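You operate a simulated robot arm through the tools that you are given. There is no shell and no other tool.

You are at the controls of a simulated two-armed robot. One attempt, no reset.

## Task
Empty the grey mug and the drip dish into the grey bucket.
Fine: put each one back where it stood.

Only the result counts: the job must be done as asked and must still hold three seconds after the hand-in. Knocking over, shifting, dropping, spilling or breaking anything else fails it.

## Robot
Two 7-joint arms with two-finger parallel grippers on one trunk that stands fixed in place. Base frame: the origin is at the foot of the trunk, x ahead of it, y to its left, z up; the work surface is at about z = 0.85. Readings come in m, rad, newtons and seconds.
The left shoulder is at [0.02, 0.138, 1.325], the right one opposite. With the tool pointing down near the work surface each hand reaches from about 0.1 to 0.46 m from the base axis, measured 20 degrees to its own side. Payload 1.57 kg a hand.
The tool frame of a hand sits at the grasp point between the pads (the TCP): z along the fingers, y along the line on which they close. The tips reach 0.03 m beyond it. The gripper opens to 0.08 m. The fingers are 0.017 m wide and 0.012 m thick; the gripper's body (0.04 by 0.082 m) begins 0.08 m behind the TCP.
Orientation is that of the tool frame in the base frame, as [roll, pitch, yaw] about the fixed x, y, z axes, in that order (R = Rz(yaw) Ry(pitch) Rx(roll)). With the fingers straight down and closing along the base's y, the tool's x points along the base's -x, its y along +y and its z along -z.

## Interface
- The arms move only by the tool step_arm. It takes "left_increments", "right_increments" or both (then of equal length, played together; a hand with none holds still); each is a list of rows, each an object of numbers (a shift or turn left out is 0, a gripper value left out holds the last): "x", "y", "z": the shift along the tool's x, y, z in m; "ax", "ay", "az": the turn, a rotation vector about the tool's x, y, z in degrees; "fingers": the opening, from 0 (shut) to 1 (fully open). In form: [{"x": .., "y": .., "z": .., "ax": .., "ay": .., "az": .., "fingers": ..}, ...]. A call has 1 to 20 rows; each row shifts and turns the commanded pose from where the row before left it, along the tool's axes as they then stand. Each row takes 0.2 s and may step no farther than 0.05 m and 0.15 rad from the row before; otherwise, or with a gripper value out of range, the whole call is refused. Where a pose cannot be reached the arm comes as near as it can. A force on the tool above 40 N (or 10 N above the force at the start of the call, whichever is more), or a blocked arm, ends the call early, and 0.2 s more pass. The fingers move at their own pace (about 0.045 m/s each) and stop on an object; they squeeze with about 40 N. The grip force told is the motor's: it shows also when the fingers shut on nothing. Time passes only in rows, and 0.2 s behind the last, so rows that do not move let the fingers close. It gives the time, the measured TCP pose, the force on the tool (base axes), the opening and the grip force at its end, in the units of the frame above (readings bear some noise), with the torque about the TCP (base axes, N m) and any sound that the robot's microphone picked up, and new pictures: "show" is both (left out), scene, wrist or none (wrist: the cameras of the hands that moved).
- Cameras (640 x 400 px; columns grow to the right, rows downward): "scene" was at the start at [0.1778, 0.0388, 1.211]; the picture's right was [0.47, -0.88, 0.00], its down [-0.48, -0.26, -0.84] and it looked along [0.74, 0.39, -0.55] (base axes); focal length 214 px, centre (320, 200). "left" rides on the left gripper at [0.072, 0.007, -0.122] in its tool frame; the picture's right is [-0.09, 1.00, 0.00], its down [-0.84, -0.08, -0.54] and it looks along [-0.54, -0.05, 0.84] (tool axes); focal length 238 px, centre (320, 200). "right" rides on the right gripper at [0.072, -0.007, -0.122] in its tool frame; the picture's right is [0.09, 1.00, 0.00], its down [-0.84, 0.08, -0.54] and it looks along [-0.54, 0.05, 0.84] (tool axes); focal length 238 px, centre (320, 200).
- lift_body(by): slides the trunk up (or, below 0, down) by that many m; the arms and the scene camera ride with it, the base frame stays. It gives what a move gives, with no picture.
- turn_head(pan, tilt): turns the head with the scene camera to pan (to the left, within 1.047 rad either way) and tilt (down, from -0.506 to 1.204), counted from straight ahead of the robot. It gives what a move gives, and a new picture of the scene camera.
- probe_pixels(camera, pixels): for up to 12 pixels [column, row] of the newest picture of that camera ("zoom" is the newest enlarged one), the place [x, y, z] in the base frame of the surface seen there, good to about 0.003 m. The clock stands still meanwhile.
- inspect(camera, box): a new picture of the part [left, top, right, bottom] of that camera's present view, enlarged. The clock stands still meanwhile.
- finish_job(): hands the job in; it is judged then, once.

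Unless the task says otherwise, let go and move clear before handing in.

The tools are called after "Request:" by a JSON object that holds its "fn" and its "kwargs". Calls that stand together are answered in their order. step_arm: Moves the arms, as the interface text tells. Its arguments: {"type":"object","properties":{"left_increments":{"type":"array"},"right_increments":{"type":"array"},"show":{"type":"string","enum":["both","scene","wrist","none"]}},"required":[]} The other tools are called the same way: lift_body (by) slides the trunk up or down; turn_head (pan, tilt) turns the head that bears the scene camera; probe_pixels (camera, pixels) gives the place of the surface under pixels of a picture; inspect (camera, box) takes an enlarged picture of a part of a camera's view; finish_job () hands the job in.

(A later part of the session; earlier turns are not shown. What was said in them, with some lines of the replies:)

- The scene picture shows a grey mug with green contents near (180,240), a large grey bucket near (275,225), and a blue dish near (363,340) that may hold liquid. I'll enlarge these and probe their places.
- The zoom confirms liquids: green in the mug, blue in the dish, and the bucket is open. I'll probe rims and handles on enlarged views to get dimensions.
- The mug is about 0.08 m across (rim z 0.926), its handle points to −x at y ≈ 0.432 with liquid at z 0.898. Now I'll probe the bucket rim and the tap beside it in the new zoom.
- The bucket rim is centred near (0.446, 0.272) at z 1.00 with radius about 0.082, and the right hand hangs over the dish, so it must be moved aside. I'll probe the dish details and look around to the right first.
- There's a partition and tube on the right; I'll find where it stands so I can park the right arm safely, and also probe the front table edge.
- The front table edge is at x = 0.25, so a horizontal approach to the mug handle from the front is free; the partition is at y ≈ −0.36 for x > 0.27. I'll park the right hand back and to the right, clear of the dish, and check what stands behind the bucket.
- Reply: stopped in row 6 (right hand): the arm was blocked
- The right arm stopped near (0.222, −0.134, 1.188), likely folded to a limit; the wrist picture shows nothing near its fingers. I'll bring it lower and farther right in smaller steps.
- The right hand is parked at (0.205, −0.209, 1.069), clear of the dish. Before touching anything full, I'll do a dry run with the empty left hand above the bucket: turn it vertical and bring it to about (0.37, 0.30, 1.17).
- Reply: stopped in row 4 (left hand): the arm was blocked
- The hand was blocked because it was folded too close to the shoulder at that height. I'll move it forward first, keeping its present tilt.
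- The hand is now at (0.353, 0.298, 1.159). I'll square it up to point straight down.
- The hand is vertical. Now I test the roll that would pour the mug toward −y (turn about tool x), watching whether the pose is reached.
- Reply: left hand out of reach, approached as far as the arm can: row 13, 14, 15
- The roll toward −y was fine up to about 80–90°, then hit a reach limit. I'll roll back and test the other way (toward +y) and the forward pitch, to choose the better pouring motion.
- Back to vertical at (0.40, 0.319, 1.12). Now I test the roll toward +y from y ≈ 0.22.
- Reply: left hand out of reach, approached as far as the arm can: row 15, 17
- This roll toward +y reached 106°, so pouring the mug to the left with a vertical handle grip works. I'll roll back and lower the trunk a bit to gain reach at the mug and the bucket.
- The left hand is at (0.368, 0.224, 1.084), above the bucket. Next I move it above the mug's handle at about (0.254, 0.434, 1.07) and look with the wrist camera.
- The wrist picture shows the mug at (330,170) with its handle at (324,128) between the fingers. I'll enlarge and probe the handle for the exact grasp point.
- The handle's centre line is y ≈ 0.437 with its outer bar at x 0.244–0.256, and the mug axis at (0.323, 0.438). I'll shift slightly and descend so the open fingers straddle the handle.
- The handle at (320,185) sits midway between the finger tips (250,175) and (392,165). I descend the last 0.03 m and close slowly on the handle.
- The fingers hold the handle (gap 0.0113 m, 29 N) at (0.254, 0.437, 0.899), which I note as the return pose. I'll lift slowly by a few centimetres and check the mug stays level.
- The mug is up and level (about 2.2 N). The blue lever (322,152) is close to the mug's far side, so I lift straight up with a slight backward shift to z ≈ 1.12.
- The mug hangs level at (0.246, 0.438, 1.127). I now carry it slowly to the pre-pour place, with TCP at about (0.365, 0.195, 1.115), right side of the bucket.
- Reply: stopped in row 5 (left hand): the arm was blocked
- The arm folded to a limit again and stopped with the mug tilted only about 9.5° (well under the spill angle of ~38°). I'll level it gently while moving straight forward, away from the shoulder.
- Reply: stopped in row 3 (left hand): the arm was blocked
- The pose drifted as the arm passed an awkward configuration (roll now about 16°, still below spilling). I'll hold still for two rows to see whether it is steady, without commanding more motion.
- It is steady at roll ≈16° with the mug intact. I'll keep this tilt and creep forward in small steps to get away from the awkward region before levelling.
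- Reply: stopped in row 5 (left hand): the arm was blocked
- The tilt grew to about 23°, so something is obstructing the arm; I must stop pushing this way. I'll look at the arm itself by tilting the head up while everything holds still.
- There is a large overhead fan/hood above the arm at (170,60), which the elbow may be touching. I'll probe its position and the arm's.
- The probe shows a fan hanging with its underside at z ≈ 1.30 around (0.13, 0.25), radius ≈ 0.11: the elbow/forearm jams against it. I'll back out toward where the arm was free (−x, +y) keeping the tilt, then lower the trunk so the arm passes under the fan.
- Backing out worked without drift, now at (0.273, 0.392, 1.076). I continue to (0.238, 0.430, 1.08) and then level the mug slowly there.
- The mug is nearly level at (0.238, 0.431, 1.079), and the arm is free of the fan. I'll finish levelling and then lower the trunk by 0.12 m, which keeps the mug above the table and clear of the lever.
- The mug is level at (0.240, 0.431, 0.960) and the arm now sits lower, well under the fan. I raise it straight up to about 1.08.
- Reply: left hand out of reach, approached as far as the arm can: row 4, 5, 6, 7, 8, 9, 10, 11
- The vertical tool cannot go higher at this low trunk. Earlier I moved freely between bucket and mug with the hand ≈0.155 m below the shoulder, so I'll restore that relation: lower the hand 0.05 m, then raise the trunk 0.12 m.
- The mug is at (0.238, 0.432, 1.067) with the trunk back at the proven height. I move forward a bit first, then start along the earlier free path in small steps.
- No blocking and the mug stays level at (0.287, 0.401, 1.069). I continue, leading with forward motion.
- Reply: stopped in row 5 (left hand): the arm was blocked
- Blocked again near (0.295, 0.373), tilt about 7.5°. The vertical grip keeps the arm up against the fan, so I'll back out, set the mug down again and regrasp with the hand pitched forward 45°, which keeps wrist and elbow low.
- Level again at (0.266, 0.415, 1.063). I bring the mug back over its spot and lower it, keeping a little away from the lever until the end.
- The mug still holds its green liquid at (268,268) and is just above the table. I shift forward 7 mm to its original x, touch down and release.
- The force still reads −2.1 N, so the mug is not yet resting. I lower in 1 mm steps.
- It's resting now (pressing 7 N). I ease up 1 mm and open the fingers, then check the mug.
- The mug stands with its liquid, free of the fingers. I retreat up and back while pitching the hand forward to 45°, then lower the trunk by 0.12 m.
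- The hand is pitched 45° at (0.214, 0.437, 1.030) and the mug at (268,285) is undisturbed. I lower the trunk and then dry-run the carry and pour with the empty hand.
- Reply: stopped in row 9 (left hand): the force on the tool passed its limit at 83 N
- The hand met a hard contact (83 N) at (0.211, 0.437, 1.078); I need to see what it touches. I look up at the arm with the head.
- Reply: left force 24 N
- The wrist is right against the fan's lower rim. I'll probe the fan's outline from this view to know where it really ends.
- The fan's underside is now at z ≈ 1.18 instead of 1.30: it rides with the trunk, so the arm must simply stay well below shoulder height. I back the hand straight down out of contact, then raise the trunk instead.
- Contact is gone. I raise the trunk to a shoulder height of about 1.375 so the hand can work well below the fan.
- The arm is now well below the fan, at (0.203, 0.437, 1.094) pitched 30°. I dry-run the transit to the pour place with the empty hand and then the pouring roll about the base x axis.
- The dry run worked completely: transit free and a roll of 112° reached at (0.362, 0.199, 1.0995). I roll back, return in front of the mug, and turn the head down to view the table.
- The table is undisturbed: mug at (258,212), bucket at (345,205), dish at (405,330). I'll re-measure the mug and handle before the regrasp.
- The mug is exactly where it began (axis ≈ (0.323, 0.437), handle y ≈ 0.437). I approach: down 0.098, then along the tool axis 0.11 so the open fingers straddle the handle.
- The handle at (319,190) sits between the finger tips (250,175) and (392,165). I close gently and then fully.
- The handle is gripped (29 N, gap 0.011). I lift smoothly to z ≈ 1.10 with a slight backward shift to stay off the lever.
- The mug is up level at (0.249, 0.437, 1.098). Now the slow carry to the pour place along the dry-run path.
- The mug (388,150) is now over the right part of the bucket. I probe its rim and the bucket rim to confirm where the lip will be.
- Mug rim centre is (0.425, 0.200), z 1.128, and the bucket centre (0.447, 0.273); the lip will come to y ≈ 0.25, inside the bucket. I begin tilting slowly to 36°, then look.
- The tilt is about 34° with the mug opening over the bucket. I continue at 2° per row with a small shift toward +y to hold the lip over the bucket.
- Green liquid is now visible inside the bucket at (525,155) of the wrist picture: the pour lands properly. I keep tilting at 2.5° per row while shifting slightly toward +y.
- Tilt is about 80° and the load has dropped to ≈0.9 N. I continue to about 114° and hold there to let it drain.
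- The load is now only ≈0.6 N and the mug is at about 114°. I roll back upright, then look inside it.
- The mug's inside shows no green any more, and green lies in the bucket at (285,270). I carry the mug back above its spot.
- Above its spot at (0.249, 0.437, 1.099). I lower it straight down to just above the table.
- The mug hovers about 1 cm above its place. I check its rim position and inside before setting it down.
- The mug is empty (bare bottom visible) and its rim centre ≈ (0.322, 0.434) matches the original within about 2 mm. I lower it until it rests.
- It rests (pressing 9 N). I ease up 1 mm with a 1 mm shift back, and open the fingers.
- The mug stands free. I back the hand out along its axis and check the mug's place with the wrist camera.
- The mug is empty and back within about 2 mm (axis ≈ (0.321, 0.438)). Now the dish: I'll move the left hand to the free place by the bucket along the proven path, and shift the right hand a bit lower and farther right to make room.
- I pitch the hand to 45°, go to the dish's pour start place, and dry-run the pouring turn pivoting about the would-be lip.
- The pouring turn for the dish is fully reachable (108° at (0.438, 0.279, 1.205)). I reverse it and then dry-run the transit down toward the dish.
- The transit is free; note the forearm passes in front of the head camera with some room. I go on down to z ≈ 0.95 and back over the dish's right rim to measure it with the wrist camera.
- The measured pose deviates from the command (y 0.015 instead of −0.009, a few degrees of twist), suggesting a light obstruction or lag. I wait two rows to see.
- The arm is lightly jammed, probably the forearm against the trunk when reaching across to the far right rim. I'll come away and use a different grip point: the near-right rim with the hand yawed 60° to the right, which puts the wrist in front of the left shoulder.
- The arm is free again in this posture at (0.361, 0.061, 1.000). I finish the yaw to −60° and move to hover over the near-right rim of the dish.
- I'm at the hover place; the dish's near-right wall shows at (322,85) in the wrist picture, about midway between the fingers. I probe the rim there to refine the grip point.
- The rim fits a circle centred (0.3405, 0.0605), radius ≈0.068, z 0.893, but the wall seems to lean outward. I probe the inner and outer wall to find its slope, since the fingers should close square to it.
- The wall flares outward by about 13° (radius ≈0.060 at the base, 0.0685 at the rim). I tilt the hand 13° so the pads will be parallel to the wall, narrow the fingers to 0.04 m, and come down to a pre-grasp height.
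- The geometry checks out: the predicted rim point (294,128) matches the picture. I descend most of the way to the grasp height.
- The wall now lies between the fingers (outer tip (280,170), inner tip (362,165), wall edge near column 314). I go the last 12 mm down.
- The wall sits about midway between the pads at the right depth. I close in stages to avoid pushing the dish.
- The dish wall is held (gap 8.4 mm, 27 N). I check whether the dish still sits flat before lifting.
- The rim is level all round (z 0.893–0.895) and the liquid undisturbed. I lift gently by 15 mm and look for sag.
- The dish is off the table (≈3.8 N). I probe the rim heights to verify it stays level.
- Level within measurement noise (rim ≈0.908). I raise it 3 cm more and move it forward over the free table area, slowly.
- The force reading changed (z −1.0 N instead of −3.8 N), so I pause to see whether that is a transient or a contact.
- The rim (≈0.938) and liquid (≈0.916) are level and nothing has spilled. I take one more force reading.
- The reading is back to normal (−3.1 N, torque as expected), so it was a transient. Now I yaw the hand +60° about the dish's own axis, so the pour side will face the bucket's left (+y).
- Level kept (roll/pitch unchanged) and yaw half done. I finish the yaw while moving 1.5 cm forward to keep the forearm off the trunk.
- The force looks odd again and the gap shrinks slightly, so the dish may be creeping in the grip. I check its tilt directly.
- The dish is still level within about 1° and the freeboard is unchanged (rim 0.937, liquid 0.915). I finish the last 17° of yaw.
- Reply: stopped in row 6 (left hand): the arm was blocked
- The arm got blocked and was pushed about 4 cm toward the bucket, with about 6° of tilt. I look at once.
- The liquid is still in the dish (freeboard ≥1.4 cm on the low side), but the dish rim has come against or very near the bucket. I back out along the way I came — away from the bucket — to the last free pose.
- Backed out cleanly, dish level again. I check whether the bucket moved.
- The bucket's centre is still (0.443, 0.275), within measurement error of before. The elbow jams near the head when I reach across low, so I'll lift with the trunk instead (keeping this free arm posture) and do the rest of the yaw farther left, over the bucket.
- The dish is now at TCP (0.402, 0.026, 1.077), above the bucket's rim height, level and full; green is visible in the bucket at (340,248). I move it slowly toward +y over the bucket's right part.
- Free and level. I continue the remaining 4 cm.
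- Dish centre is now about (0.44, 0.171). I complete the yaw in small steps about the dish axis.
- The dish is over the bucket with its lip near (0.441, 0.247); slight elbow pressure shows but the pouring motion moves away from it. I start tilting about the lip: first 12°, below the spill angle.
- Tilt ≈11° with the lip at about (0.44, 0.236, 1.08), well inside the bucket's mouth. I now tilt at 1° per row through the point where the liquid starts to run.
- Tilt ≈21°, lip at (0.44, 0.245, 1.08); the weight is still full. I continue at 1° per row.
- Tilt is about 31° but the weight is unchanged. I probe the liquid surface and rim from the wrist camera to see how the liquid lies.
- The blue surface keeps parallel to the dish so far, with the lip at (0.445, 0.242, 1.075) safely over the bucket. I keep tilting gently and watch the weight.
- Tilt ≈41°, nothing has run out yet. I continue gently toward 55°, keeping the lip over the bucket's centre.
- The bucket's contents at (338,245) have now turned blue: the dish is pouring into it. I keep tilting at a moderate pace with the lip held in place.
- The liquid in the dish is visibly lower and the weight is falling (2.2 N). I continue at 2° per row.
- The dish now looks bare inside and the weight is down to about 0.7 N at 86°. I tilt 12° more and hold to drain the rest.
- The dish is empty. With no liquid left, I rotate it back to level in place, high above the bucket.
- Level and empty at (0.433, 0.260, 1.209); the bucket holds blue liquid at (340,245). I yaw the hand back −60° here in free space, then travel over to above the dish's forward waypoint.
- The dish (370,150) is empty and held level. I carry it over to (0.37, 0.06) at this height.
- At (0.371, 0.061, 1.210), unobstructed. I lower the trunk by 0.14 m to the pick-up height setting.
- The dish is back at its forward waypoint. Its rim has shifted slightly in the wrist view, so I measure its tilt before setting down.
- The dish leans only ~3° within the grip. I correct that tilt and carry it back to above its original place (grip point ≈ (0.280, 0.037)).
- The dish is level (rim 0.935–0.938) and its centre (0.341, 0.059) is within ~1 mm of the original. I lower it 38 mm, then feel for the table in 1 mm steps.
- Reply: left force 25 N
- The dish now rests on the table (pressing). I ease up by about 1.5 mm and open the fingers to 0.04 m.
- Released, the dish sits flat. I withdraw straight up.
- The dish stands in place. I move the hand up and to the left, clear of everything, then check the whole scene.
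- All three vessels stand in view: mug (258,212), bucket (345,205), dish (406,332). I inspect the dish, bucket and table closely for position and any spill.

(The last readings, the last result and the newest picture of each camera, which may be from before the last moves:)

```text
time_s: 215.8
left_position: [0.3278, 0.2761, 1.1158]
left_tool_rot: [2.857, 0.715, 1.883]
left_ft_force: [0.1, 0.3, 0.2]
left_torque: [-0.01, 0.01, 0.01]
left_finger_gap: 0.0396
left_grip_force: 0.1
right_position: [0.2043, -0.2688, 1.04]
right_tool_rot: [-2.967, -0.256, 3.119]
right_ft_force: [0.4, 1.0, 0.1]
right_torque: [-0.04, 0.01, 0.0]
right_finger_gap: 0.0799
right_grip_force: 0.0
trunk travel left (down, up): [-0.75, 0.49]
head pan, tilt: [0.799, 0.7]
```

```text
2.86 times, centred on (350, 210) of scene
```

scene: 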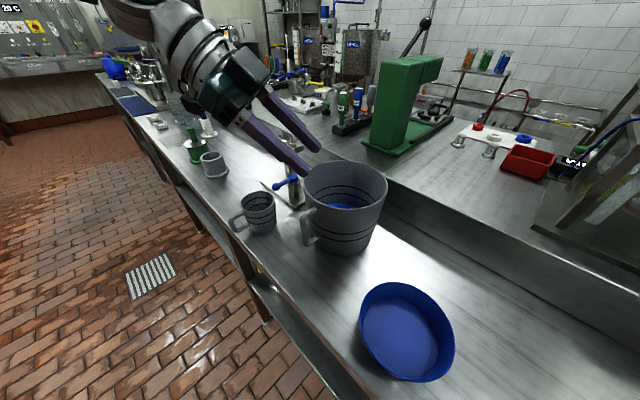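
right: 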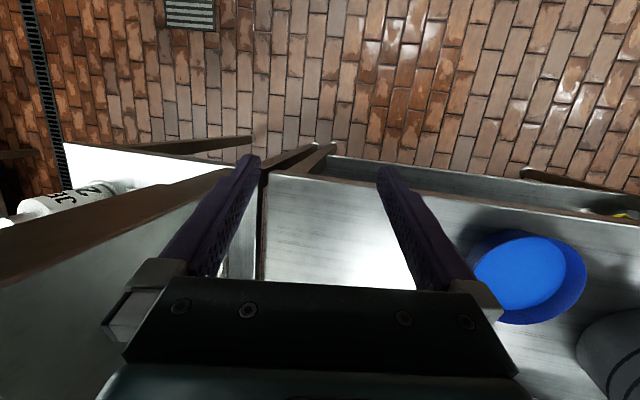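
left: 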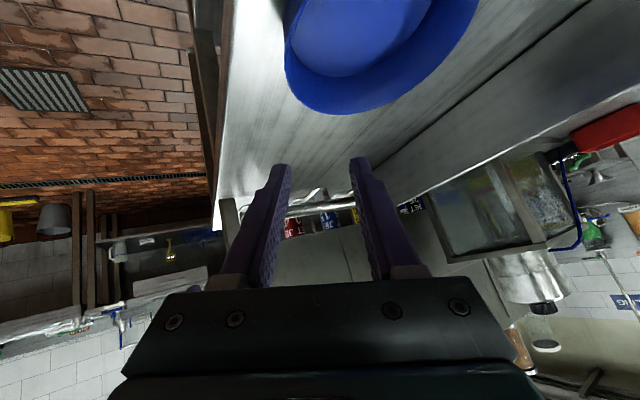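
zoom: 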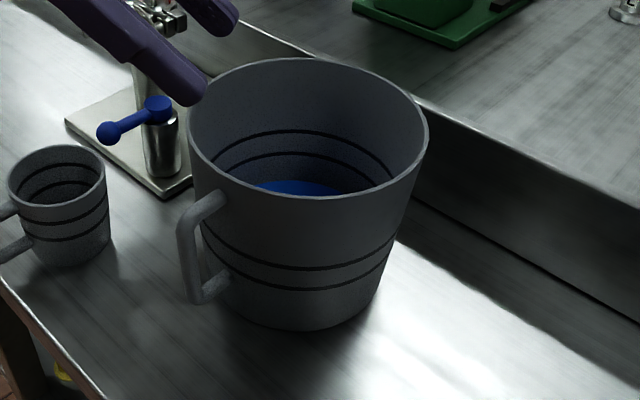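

Request:
{"fn": "probe_pixels", "kwargs": {"camera": "zoom", "pixels": [[192, 120], [225, 80], [290, 60], [360, 72], [415, 110], [425, 140], [390, 180], [320, 196], [250, 188], [205, 160], [205, 210], [190, 290]]}}

Request:
{"fn": "turn_head", "kwargs": {"pan": 0.49, "tilt": 0.75}}

```text
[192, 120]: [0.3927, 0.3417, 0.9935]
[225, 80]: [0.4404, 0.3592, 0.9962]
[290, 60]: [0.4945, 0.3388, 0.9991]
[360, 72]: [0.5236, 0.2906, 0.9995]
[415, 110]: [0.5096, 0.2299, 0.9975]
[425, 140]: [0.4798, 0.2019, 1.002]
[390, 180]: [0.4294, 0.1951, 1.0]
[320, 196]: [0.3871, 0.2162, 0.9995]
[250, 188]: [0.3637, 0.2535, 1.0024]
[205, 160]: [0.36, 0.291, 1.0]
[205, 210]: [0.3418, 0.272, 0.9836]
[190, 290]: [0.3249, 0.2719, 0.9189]
```

```text
time_s: 216.7
left_position: [0.3278, 0.2748, 1.1171]
left_tool_rot: [2.858, 0.715, 1.885]
left_ft_force: [0.2, 0.9, 0.2]
left_torque: [0.0, 0.0, 0.01]
left_finger_gap: 0.0399
left_grip_force: 0.1
right_position: [0.2046, -0.2691, 1.0395]
right_tool_rot: [-2.967, -0.255, 3.118]
right_ft_force: [0.4, -0.5, -0.9]
right_torque: [0.01, 0.02, -0.02]
right_finger_gap: 0.0801
right_grip_force: 0.1
trunk travel left (down, up): [-0.75, 0.49]
head pan, tilt: [0.49, 0.75]
```

scene: 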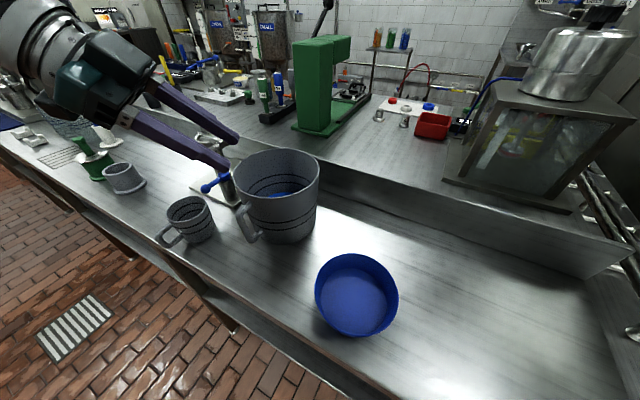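

The dish's centre (0.3405, 0.059) and the mug's place match the originals, and no spill is visible. I move the hand farther left, out of view, and restore the original camera pose to compare the bucket's position exactly with the first picture.

Request:
{"fn": "step_arm", "kwargs": {"left_increments": [{"x": 0.018, "y": -0.0008, "z": -0.0165}, {"x": 0.018, "y": -0.0008, "z": -0.0165}, {"x": 0.018, "y": -0.0008, "z": -0.0165}, {"x": 0.018, "y": -0.0008, "z": -0.0165}, {"x": 0.018, "y": -0.0008, "z": -0.0165}, {"x": 0.018, "y": -0.0008, "z": -0.0165}, {"x": 0.018, "y": -0.0008, "z": -0.0165}, {"x": 0.018, "y": -0.0008, "z": -0.0165}], "show": "none"}}

Request:
{"fn": "lift_body", "kwargs": {"by": -0.05}}

Request:
{"fn": "turn_head", "kwargs": {"pan": 0.49, "tilt": 0.579}}

Request:
{"fn": "inspect", "kwargs": {"camera": "scene", "box": [190, 150, 350, 290]}}

```text
time_s: 218.4
left_position: [0.2263, 0.4438, 1.1179]
left_tool_rot: [2.858, 0.719, 1.883]
left_ft_force: [-0.6, -0.2, -0.2]
left_torque: [0.01, 0.03, -0.01]
left_finger_gap: 0.0401
left_grip_force: 0.0
right_position: [0.2045, -0.2688, 1.0402]
right_tool_rot: [-2.967, -0.255, 3.119]
right_ft_force: [0.7, -0.9, -0.1]
right_torque: [-0.02, -0.03, -0.01]
right_finger_gap: 0.0802
right_grip_force: 0.1
trunk travel left (down, up): [-0.75, 0.49]
head pan, tilt: [0.49, 0.75]
```

```text
time_s: 219.4
left_position: [0.2269, 0.4435, 1.0671]
left_tool_rot: [2.859, 0.715, 1.886]
left_ft_force: [-1.3, 0.4, -0.1]
left_torque: [0.0, 0.01, -0.01]
left_finger_gap: 0.0401
left_grip_force: 0.1
right_position: [0.2046, -0.2682, 0.989]
right_tool_rot: [-2.969, -0.254, 3.119]
right_ft_force: [-0.3, 0.0, -0.1]
right_torque: [0.02, -0.01, 0.01]
right_finger_gap: 0.0802
right_grip_force: 0.0
trunk travel left (down, up): [-0.7, 0.54]
head pan, tilt: [0.49, 0.75]
```

```text
time_s: 220.1
left_position: [0.2272, 0.4438, 1.0675]
left_tool_rot: [2.858, 0.714, 1.886]
left_ft_force: [-1.2, 0.5, -0.1]
left_torque: [-0.01, 0.0, 0.03]
left_finger_gap: 0.04
left_grip_force: 0.2
right_position: [0.2049, -0.2695, 0.9896]
right_tool_rot: [-2.967, -0.257, 3.119]
right_ft_force: [-0.9, -0.4, -0.5]
right_torque: [0.04, 0.02, 0.02]
right_finger_gap: 0.0798
right_grip_force: 0.2
trunk travel left (down, up): [-0.7, 0.54]
head pan, tilt: [0.49, 0.579]
```

scene: 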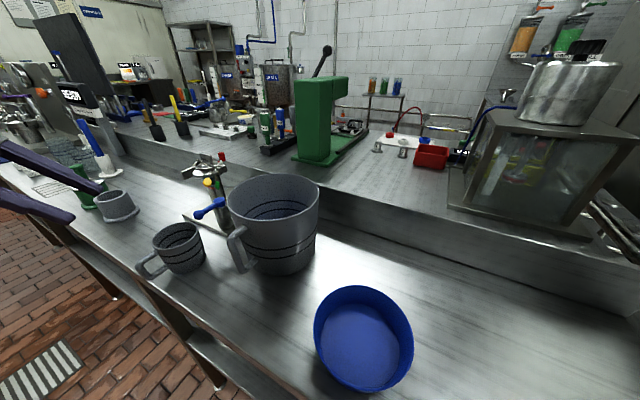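

```text
2.86 times, centred on (270, 220) of scene
```

zoom: 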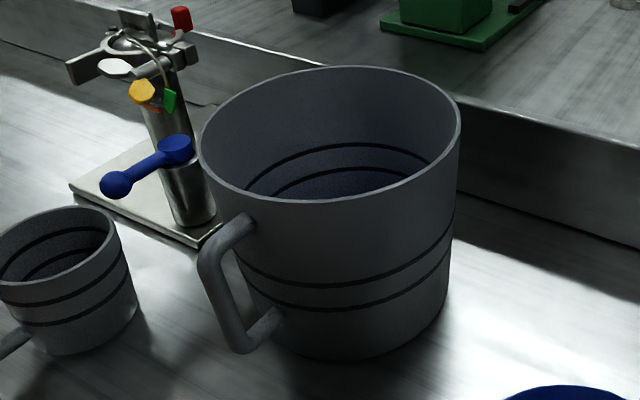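

In the same view as at the start, the bucket, tap and mug sit where they were (within about 2–3 mm), the mug and dish are empty, the bucket holds the liquid, and the table is dry. Both hands are clear, so I hand the job in.

Request:
{"fn": "finish_job", "kwargs": {}}

```text
The job is handed in.
```

I emptied the grey mug and the drip dish into the grey bucket and put both back. The job is handed in, but I have no verdict on it yet.

- **Mug:** it is empty and stands about 2 mm from its starting place.
- **Dish:** it is empty and stands about 1 mm from its starting place.
- **Bucket:** it holds both liquids. The dish was pushed against it, or very close to it, while I was carrying the dish over. Compared with the first picture, the bucket now stands about 2–3 mm from where it was.
- **Spills:** none were visible on the table at the end.
- **Arm:** the left arm jammed against the robot's own body several times. One jam pressed the hand with 83 N while it was empty. Another tilted the full mug about 23°, but the mug was still full when I set it back down.

Both hands were empty and clear of everything at the hand-in.
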